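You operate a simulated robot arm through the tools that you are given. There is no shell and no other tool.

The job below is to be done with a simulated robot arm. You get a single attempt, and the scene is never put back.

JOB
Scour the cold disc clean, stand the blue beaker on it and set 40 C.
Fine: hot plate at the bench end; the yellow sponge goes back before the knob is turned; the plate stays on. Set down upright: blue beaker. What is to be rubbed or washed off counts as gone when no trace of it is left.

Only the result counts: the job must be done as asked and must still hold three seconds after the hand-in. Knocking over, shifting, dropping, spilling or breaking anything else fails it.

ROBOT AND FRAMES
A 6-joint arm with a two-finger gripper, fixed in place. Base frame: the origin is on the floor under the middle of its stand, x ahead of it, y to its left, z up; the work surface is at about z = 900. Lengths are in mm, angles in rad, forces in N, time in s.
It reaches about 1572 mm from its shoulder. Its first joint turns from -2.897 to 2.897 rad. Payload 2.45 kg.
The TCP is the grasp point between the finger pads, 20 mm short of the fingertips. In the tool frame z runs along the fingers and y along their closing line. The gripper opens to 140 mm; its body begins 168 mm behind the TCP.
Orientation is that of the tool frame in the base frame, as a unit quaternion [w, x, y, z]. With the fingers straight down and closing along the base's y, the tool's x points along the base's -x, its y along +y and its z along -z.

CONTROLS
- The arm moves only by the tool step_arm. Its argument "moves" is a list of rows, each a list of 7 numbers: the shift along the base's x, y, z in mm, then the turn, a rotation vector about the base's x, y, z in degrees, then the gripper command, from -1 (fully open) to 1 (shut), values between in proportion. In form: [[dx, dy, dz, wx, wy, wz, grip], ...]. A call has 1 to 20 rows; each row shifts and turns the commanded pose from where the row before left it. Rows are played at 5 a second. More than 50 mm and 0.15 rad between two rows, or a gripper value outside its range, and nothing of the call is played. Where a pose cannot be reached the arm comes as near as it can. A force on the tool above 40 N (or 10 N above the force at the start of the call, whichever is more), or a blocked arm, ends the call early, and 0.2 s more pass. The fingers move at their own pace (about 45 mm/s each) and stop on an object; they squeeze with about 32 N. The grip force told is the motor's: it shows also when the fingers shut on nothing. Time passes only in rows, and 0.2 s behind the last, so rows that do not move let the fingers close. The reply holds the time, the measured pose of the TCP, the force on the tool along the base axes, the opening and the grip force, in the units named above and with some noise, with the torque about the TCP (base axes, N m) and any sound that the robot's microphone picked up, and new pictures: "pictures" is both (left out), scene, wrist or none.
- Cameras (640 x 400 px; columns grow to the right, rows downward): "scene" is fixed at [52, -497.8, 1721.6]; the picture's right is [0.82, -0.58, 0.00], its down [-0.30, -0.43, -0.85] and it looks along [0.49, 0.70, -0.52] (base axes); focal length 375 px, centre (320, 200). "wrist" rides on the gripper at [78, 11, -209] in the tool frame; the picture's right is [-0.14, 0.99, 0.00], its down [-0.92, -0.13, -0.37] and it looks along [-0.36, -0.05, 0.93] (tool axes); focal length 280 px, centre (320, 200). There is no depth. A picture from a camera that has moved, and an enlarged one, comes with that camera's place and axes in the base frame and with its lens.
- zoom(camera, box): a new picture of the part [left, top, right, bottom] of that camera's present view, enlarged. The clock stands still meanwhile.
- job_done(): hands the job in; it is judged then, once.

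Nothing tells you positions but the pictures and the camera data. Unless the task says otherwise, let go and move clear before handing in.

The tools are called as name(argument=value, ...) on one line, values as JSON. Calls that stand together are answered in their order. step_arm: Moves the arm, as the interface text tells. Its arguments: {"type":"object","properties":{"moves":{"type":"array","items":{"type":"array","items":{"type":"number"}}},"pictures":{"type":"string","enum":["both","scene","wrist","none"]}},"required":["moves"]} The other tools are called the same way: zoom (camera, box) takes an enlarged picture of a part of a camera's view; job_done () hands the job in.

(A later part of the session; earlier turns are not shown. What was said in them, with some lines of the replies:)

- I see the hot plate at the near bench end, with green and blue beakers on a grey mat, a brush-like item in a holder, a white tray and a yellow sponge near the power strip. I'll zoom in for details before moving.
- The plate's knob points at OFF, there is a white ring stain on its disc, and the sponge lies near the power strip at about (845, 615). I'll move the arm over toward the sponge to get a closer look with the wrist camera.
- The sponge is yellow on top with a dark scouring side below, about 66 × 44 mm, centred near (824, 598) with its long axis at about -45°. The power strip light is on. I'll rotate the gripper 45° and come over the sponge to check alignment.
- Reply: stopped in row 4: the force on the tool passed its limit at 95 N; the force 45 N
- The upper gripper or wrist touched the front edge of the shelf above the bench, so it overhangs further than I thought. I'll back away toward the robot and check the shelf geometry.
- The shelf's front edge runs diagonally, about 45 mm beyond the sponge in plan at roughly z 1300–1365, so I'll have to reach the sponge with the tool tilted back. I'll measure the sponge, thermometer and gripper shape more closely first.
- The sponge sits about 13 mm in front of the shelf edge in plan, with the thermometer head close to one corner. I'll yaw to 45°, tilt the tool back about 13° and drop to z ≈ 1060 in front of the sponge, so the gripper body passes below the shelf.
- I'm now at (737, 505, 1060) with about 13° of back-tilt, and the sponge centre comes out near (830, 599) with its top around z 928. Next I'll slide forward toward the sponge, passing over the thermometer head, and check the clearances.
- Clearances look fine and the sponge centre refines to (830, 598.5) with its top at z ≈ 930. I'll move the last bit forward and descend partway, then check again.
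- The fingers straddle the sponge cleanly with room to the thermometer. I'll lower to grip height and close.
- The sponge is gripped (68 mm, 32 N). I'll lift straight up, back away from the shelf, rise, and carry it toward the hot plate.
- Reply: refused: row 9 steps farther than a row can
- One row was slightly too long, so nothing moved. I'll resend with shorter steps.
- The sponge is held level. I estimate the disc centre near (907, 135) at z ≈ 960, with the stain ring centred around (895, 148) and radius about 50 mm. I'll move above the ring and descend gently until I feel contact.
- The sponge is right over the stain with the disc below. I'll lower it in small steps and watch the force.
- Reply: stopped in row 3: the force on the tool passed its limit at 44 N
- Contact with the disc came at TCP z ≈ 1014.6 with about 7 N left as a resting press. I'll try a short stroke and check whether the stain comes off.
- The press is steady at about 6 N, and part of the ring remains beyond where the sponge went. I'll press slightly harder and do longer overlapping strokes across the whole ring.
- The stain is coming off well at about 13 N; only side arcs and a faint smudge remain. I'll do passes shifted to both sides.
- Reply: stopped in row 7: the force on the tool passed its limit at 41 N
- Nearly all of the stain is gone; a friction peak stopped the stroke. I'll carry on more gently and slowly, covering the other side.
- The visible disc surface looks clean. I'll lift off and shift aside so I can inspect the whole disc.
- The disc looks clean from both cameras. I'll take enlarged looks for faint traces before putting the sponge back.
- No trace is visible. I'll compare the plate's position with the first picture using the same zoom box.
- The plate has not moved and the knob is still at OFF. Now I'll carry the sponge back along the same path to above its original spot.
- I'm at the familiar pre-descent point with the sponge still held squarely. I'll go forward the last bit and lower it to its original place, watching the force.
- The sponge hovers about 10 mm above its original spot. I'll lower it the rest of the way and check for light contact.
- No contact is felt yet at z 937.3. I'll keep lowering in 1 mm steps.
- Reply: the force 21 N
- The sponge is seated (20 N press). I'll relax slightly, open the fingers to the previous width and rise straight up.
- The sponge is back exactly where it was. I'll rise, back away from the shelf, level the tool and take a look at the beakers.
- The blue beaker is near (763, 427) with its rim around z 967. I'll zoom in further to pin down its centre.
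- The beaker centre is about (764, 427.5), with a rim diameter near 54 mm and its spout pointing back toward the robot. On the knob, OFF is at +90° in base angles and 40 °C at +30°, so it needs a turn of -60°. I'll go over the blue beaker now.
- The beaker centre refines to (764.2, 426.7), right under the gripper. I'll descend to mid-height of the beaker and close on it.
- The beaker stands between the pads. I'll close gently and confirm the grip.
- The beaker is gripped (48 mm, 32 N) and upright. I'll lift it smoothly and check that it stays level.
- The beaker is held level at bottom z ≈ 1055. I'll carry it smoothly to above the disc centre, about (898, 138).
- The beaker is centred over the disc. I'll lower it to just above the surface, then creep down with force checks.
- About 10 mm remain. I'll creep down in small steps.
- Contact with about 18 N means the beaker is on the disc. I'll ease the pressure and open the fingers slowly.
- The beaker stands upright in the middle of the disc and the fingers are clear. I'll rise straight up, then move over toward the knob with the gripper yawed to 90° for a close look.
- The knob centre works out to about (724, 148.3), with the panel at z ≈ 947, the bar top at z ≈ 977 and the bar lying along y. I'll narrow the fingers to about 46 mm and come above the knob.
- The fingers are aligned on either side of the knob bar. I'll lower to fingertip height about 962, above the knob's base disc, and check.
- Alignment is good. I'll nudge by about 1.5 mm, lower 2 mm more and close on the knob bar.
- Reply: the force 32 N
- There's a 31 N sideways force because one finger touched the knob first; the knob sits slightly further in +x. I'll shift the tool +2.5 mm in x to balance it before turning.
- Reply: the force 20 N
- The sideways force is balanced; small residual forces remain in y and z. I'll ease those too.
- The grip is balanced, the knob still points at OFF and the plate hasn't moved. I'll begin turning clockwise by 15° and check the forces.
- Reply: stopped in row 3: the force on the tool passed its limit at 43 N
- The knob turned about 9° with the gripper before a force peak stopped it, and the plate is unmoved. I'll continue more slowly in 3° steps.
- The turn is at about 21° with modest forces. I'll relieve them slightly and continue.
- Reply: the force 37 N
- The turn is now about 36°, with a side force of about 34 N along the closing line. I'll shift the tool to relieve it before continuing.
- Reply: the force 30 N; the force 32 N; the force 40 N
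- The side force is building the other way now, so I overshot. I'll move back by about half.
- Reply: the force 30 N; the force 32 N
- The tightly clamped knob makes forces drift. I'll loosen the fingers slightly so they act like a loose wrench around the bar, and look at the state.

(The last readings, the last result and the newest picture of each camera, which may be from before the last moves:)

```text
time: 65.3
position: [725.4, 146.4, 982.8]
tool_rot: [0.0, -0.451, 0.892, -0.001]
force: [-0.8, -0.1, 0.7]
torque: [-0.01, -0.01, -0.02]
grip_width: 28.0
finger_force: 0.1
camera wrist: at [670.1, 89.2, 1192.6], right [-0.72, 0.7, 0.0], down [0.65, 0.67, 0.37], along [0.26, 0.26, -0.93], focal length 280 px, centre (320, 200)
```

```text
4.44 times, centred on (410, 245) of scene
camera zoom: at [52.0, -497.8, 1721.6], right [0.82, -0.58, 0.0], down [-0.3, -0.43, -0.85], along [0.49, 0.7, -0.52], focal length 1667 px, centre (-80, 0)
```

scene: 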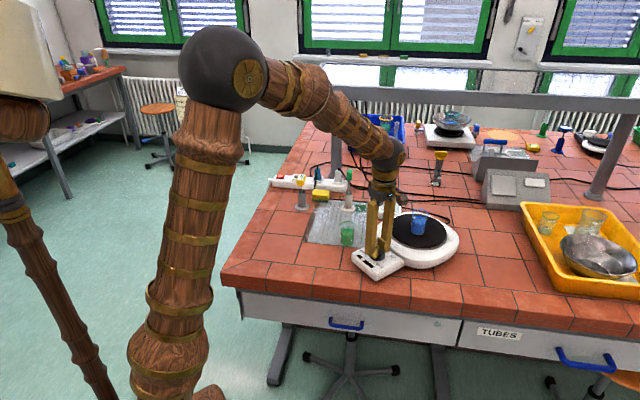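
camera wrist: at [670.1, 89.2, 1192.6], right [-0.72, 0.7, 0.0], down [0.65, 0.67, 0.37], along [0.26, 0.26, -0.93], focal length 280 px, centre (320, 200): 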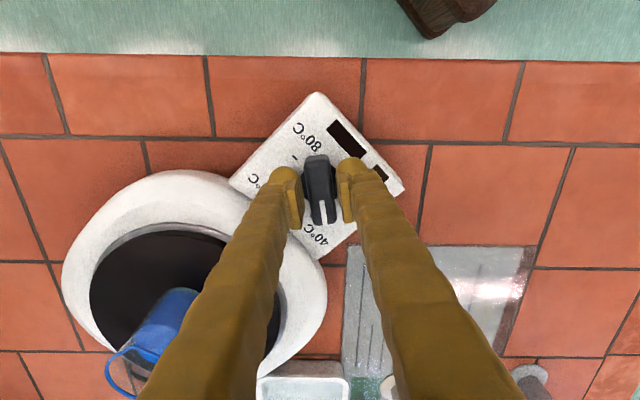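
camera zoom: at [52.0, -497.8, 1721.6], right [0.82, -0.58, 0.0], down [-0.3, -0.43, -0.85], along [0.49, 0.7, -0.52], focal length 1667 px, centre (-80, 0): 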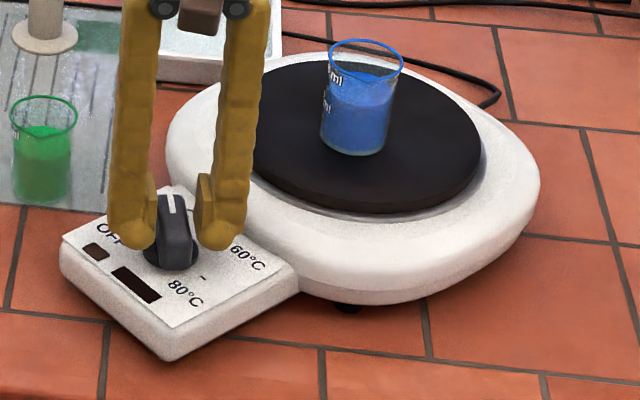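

Forces are zero and the knob has turned about 36° so far, centred between the pads. I'll rotate the loosely fitted fingers to the 40 °C direction (tool yaw 30°), then close gently to align the bar.

step_arm(moves=[[0, 0, 0, 0, 0, -3, 0.65], [0, 0, 0, 0, 0, -3, 0.65], [0, 0, 0, 0, 0, -3, 0.65], [0, 0, 0, 0, 0, -3, 0.65], [0, 0, 0, 0, 0, -3, 0.65], [0, 0, 0, 0, 0, -3, 0.65], [0, 0, 0, 0, 0, -3, 0.65], [0, 0, 0, 0, 0, -2.7, 0.65], [0, 0, 0, 0, 0, 0, 0.65]], pictures="wrist")

zoom(camera="wrist", box=[220, 80, 420, 240])

zoom(camera="scene", box=[340, 200, 480, 290])

```text
time: 67.3
position: [727.0, 146.3, 981.7]
tool_rot: [0.001, -0.258, 0.966, 0.0]
force: [0.0, 1.1, -0.5]
torque: [-0.02, 0.01, 0.02]
grip_width: 24.6
finger_force: 0.5
camera wrist: at [652.0, 116.3, 1192.7], right [-0.38, 0.93, 0.0], down [0.86, 0.35, 0.37], along [0.34, 0.14, -0.93], focal length 280 px, centre (320, 200)
```

wrist: 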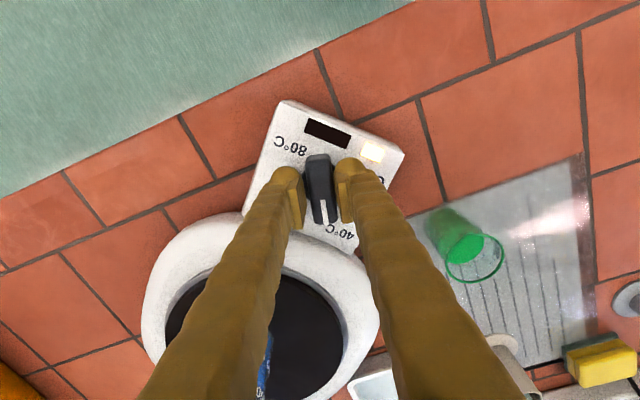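

```text
2.50 times, centred on (320, 160) of wrist
camera zoom: at [652.0, 116.3, 1192.7], right [-0.38, 0.93, 0.0], down [0.86, 0.35, 0.37], along [0.34, 0.14, -0.93], focal length 701 px, centre (320, 300)
```

zoom: 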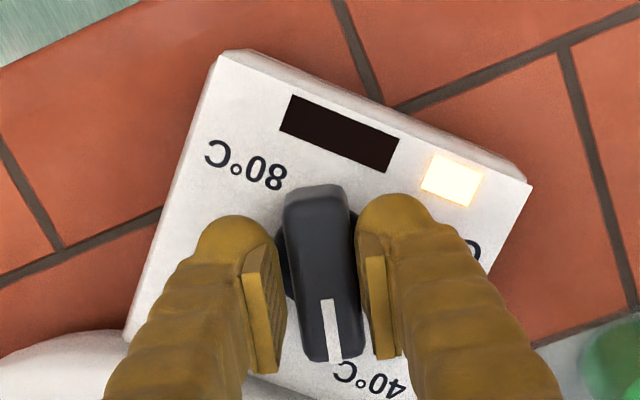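

```text
4.44 times, centred on (410, 245) of scene
camera zoom: at [52.0, -497.8, 1721.6], right [0.82, -0.58, 0.0], down [-0.3, -0.43, -0.85], along [0.49, 0.7, -0.52], focal length 1667 px, centre (-80, 0)
```

zoom: 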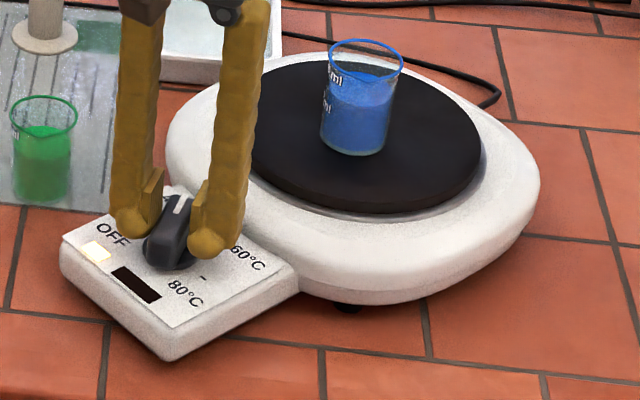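

The lamp on the plate has come on, and the knob seems to point at 40 °C. I'll open the fingers and rise to check the pointer against the tick.

step_arm(moves=[[0, 0, 0, 0, 0, 0, 0.4], [0, 0, 0, 0, 0, 0, 0.34], [0, 0, 8, 0, 0, 0, 0.34], [0, 0, 25, 0, 0, 0, 0.34], [-5, -5, 40, 0, 0, 0, 0.2], [-15, -5, 40, 0, 0, 0, 0.0], [-20, -10, 30, 0, 0, 0, -0.2], [-10, 0, 0, 0, 0, 0, -0.4], [0, 0, 0, 0, 0, 0, -0.4]])

zoom(camera="wrist", box=[220, 80, 420, 240])

zoom(camera="scene", box=[340, 200, 480, 290])

```text
time: 69.3
position: [675.4, 128.2, 1124.4]
tool_rot: [0.001, -0.259, 0.966, -0.001]
force: [-1.4, -1.5, -0.6]
torque: [-0.01, 0.02, -0.01]
grip_width: 98.1
finger_force: 0.0
camera wrist: at [601.6, 98.1, 1335.1], right [-0.38, 0.93, 0.0], down [0.86, 0.35, 0.37], along [0.34, 0.14, -0.93], focal length 280 px, centre (320, 200)
```

scene: 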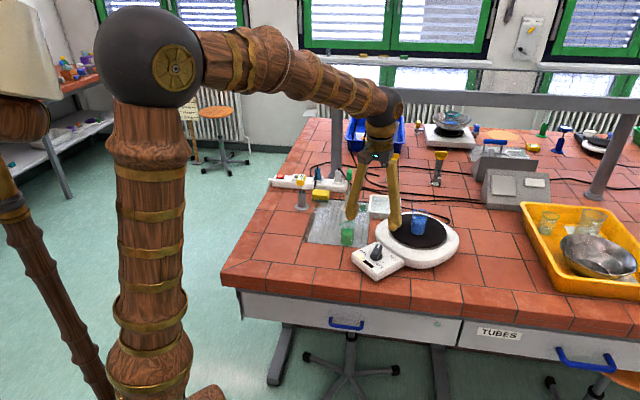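
wrist: 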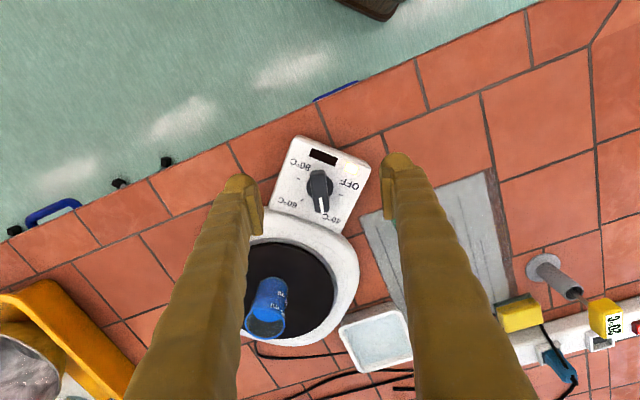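

```text
2.50 times, centred on (320, 160) of wrist
camera zoom: at [601.6, 98.1, 1335.1], right [-0.38, 0.93, 0.0], down [0.86, 0.35, 0.37], along [0.34, 0.14, -0.93], focal length 701 px, centre (320, 300)
```

zoom: 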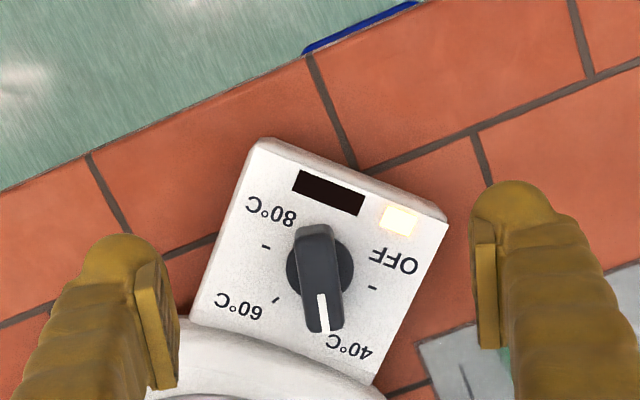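

```text
4.44 times, centred on (410, 245) of scene
camera zoom: at [52.0, -497.8, 1721.6], right [0.82, -0.58, 0.0], down [-0.3, -0.43, -0.85], along [0.49, 0.7, -0.52], focal length 1667 px, centre (-80, 0)
```

zoom: 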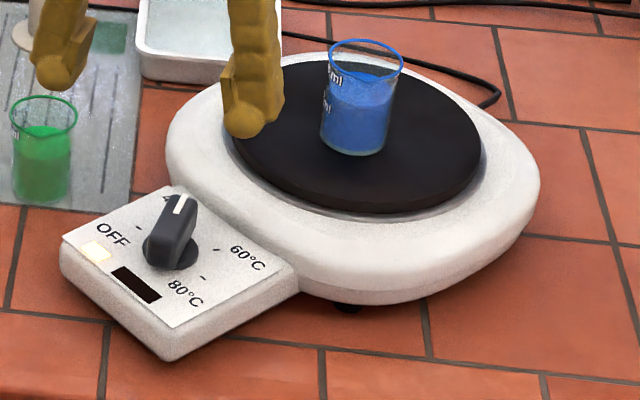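

The lamp is lit and the pointer looks close to the 40 °C mark. I'll zoom in to measure it accurately.

zoom(camera="wrist", box=[280, 135, 370, 225])

zoom(camera="scene", box=[350, 235, 410, 285])

```text
4.44 times, centred on (325, 180) of wrist
camera zoom: at [601.6, 98.1, 1335.1], right [-0.38, 0.93, 0.0], down [0.86, 0.35, 0.37], along [0.34, 0.14, -0.93], focal length 1246 px, centre (298, 289)
```

zoom: 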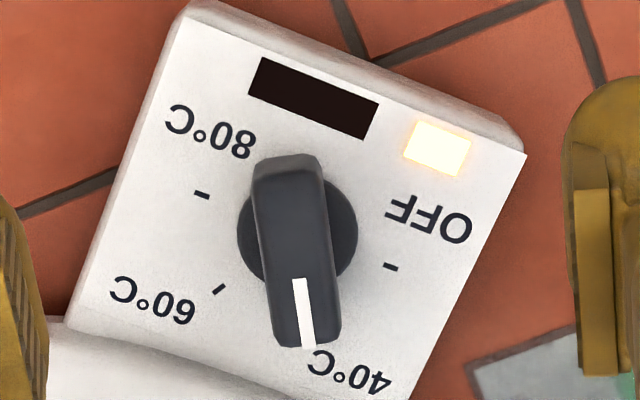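

```text
8.00 times, centred on (380, 260) of scene
camera zoom: at [52.0, -497.8, 1721.6], right [0.82, -0.58, 0.0], down [-0.3, -0.43, -0.85], along [0.49, 0.7, -0.52], focal length 3000 px, centre (-160, -280)
```

zoom: 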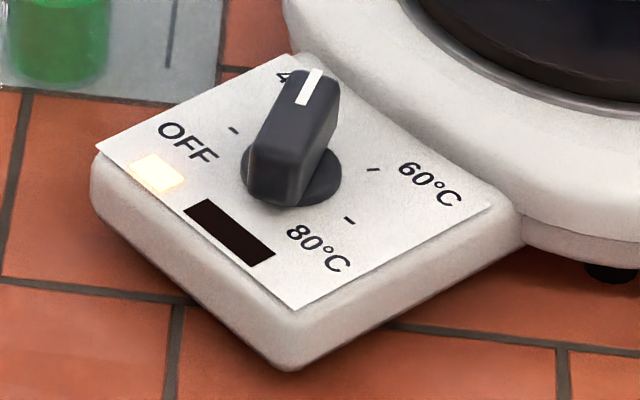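

The pointer measures about 30°, exactly on the 40 °C position, with the lamp lit. I'll move the arm up and clear, then do a final check of everything.

step_arm(moves=[[-15, 10, 35, 0, 0, 0, -0.4], [-15, 20, 35, 0, 0, 0, -0.4], [-10, 20, 30, 0, 0, 0, -0.4], [0, 0, 0, 0, 0, 0, -0.4], [0, 0, 0, 0, 0, 0, -0.4]])

zoom(camera="scene", box=[260, 150, 480, 290])

zoom(camera="scene", box=[380, 190, 470, 260])

zoom(camera="scene", box=[285, 165, 365, 225])

```text
time: 70.5
position: [634.9, 176.1, 1225.3]
tool_rot: [0.001, -0.259, 0.966, 0.0]
force: [0.5, 0.2, 1.0]
torque: [0.0, 0.02, 0.01]
grip_width: 98.1
finger_force: 0.0
camera wrist: at [560.7, 145.8, 1435.9], right [-0.38, 0.93, 0.0], down [0.86, 0.35, 0.37], along [0.34, 0.14, -0.93], focal length 280 px, centre (320, 200)
```

scene: 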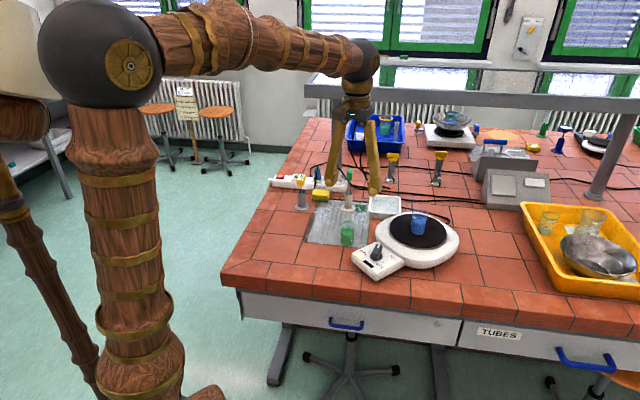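
wrist: 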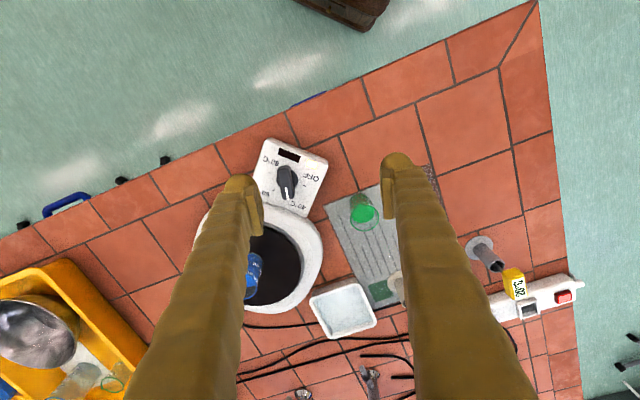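

```text
2.86 times, centred on (370, 220) of scene
camera zoom: at [52.0, -497.8, 1721.6], right [0.82, -0.58, 0.0], down [-0.3, -0.43, -0.85], along [0.49, 0.7, -0.52], focal length 1072 px, centre (177, 143)
```

zoom: 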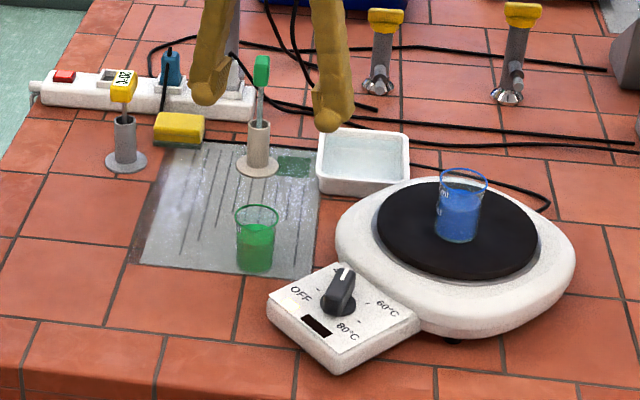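

```text
5.71 times, centred on (425, 225) of scene
camera zoom: at [52.0, -497.8, 1721.6], right [0.82, -0.58, 0.0], down [-0.3, -0.43, -0.85], along [0.49, 0.7, -0.52], focal length 2143 px, centre (-280, 57)
```

zoom: 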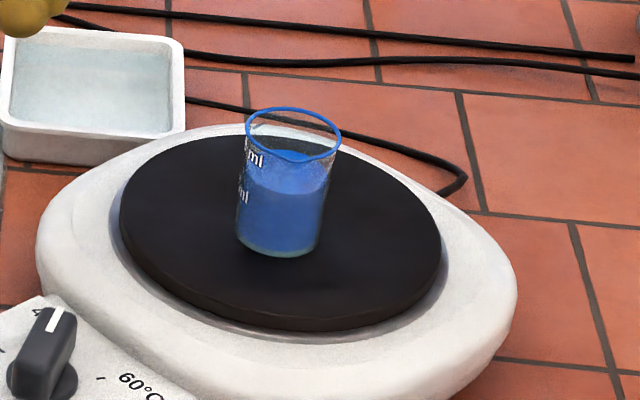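

```text
6.67 times, centred on (325, 195) of scene
camera zoom: at [52.0, -497.8, 1721.6], right [0.82, -0.58, 0.0], down [-0.3, -0.43, -0.85], along [0.49, 0.7, -0.52], focal length 2500 px, centre (287, 233)
```

zoom: 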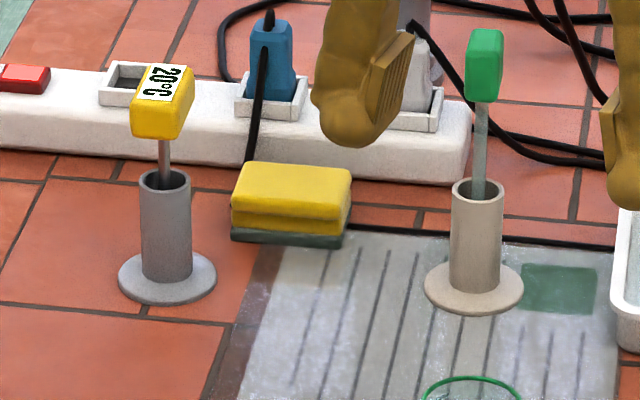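

Everything looks in place: the sponge is home, and the beaker is upright on the clean disc. I'll take a last close look at the lamp and knob.

zoom(camera="scene", box=[350, 235, 410, 285])

zoom(camera="wrist", box=[240, 130, 340, 220])

zoom(camera="scene", box=[260, 160, 330, 210])

```text
8.00 times, centred on (380, 260) of scene
camera zoom: at [52.0, -497.8, 1721.6], right [0.82, -0.58, 0.0], down [-0.3, -0.43, -0.85], along [0.49, 0.7, -0.52], focal length 3000 px, centre (-160, -280)
```

zoom: 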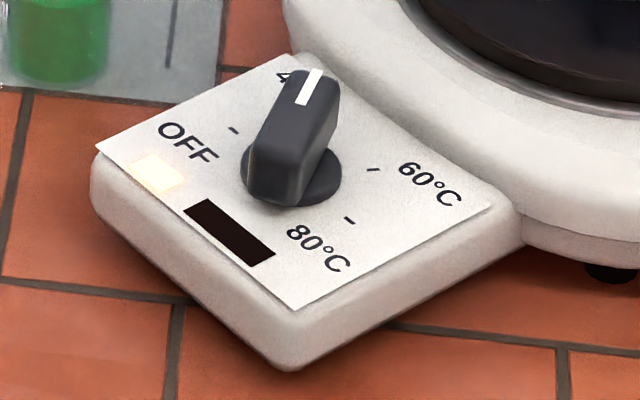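

```text
4.44 times, centred on (290, 175) of wrist
camera zoom: at [560.7, 145.8, 1435.9], right [-0.38, 0.93, 0.0], down [0.86, 0.35, 0.37], along [0.34, 0.14, -0.93], focal length 1246 px, centre (453, 311)
```

zoom: 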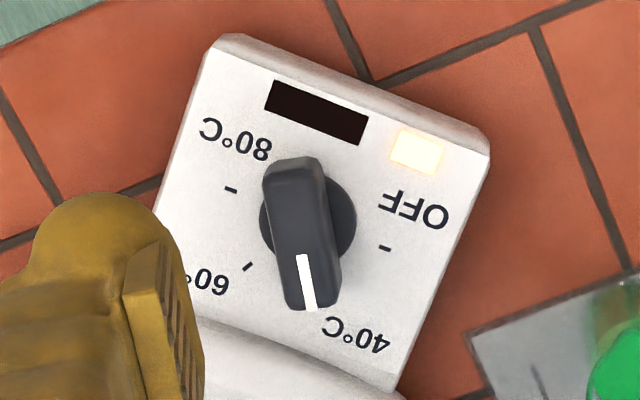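

```text
8.00 times, centred on (295, 185) of scene
camera zoom: at [52.0, -497.8, 1721.6], right [0.82, -0.58, 0.0], down [-0.3, -0.43, -0.85], along [0.49, 0.7, -0.52], focal length 3000 px, centre (520, 320)
```

zoom: 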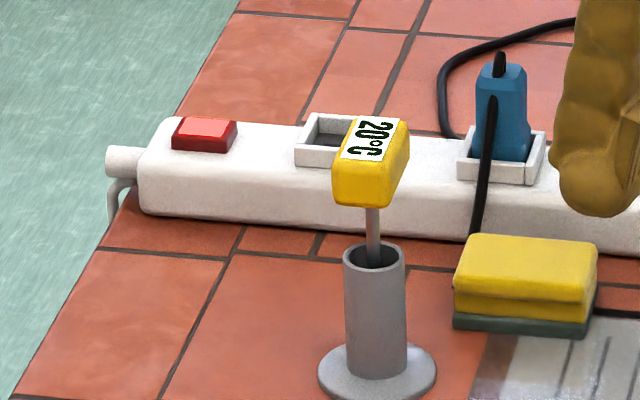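

The lamp is lit, the pointer is on 40 °C, the sponge is back in its place, and the blue beaker stands upright on the clean disc. Nothing else has moved and the arm is clear, so I'm handing in.

job_done()

```text
The job is handed in.
```

I handed the job in, and everything the cameras could check looked right. I got no verdict back.

- **Disc:** I scoured it with the sponge. No trace of the white ring or smudge was visible when I zoomed in from both cameras before placing the beaker.
- **Sponge:** It went back to its original spot before I turned the knob.
- **Blue beaker:** It stands upright in the middle of the disc. I saw no sign of spilled liquid.
- **Knob:** The pointer is on the 40 °C mark, within about a degree, and the lamp is lit, so the plate is on.

Early on, the gripper bumped the edge of the shelf above the bench with about 95 N while I was heading for the sponge. I backed off and approached tilted instead. I saw nothing shifted there or around the hot plate in the later pictures. Scrubbing and turning the knob also caused a few force stops just over 40 N, and the plate stayed where it was.
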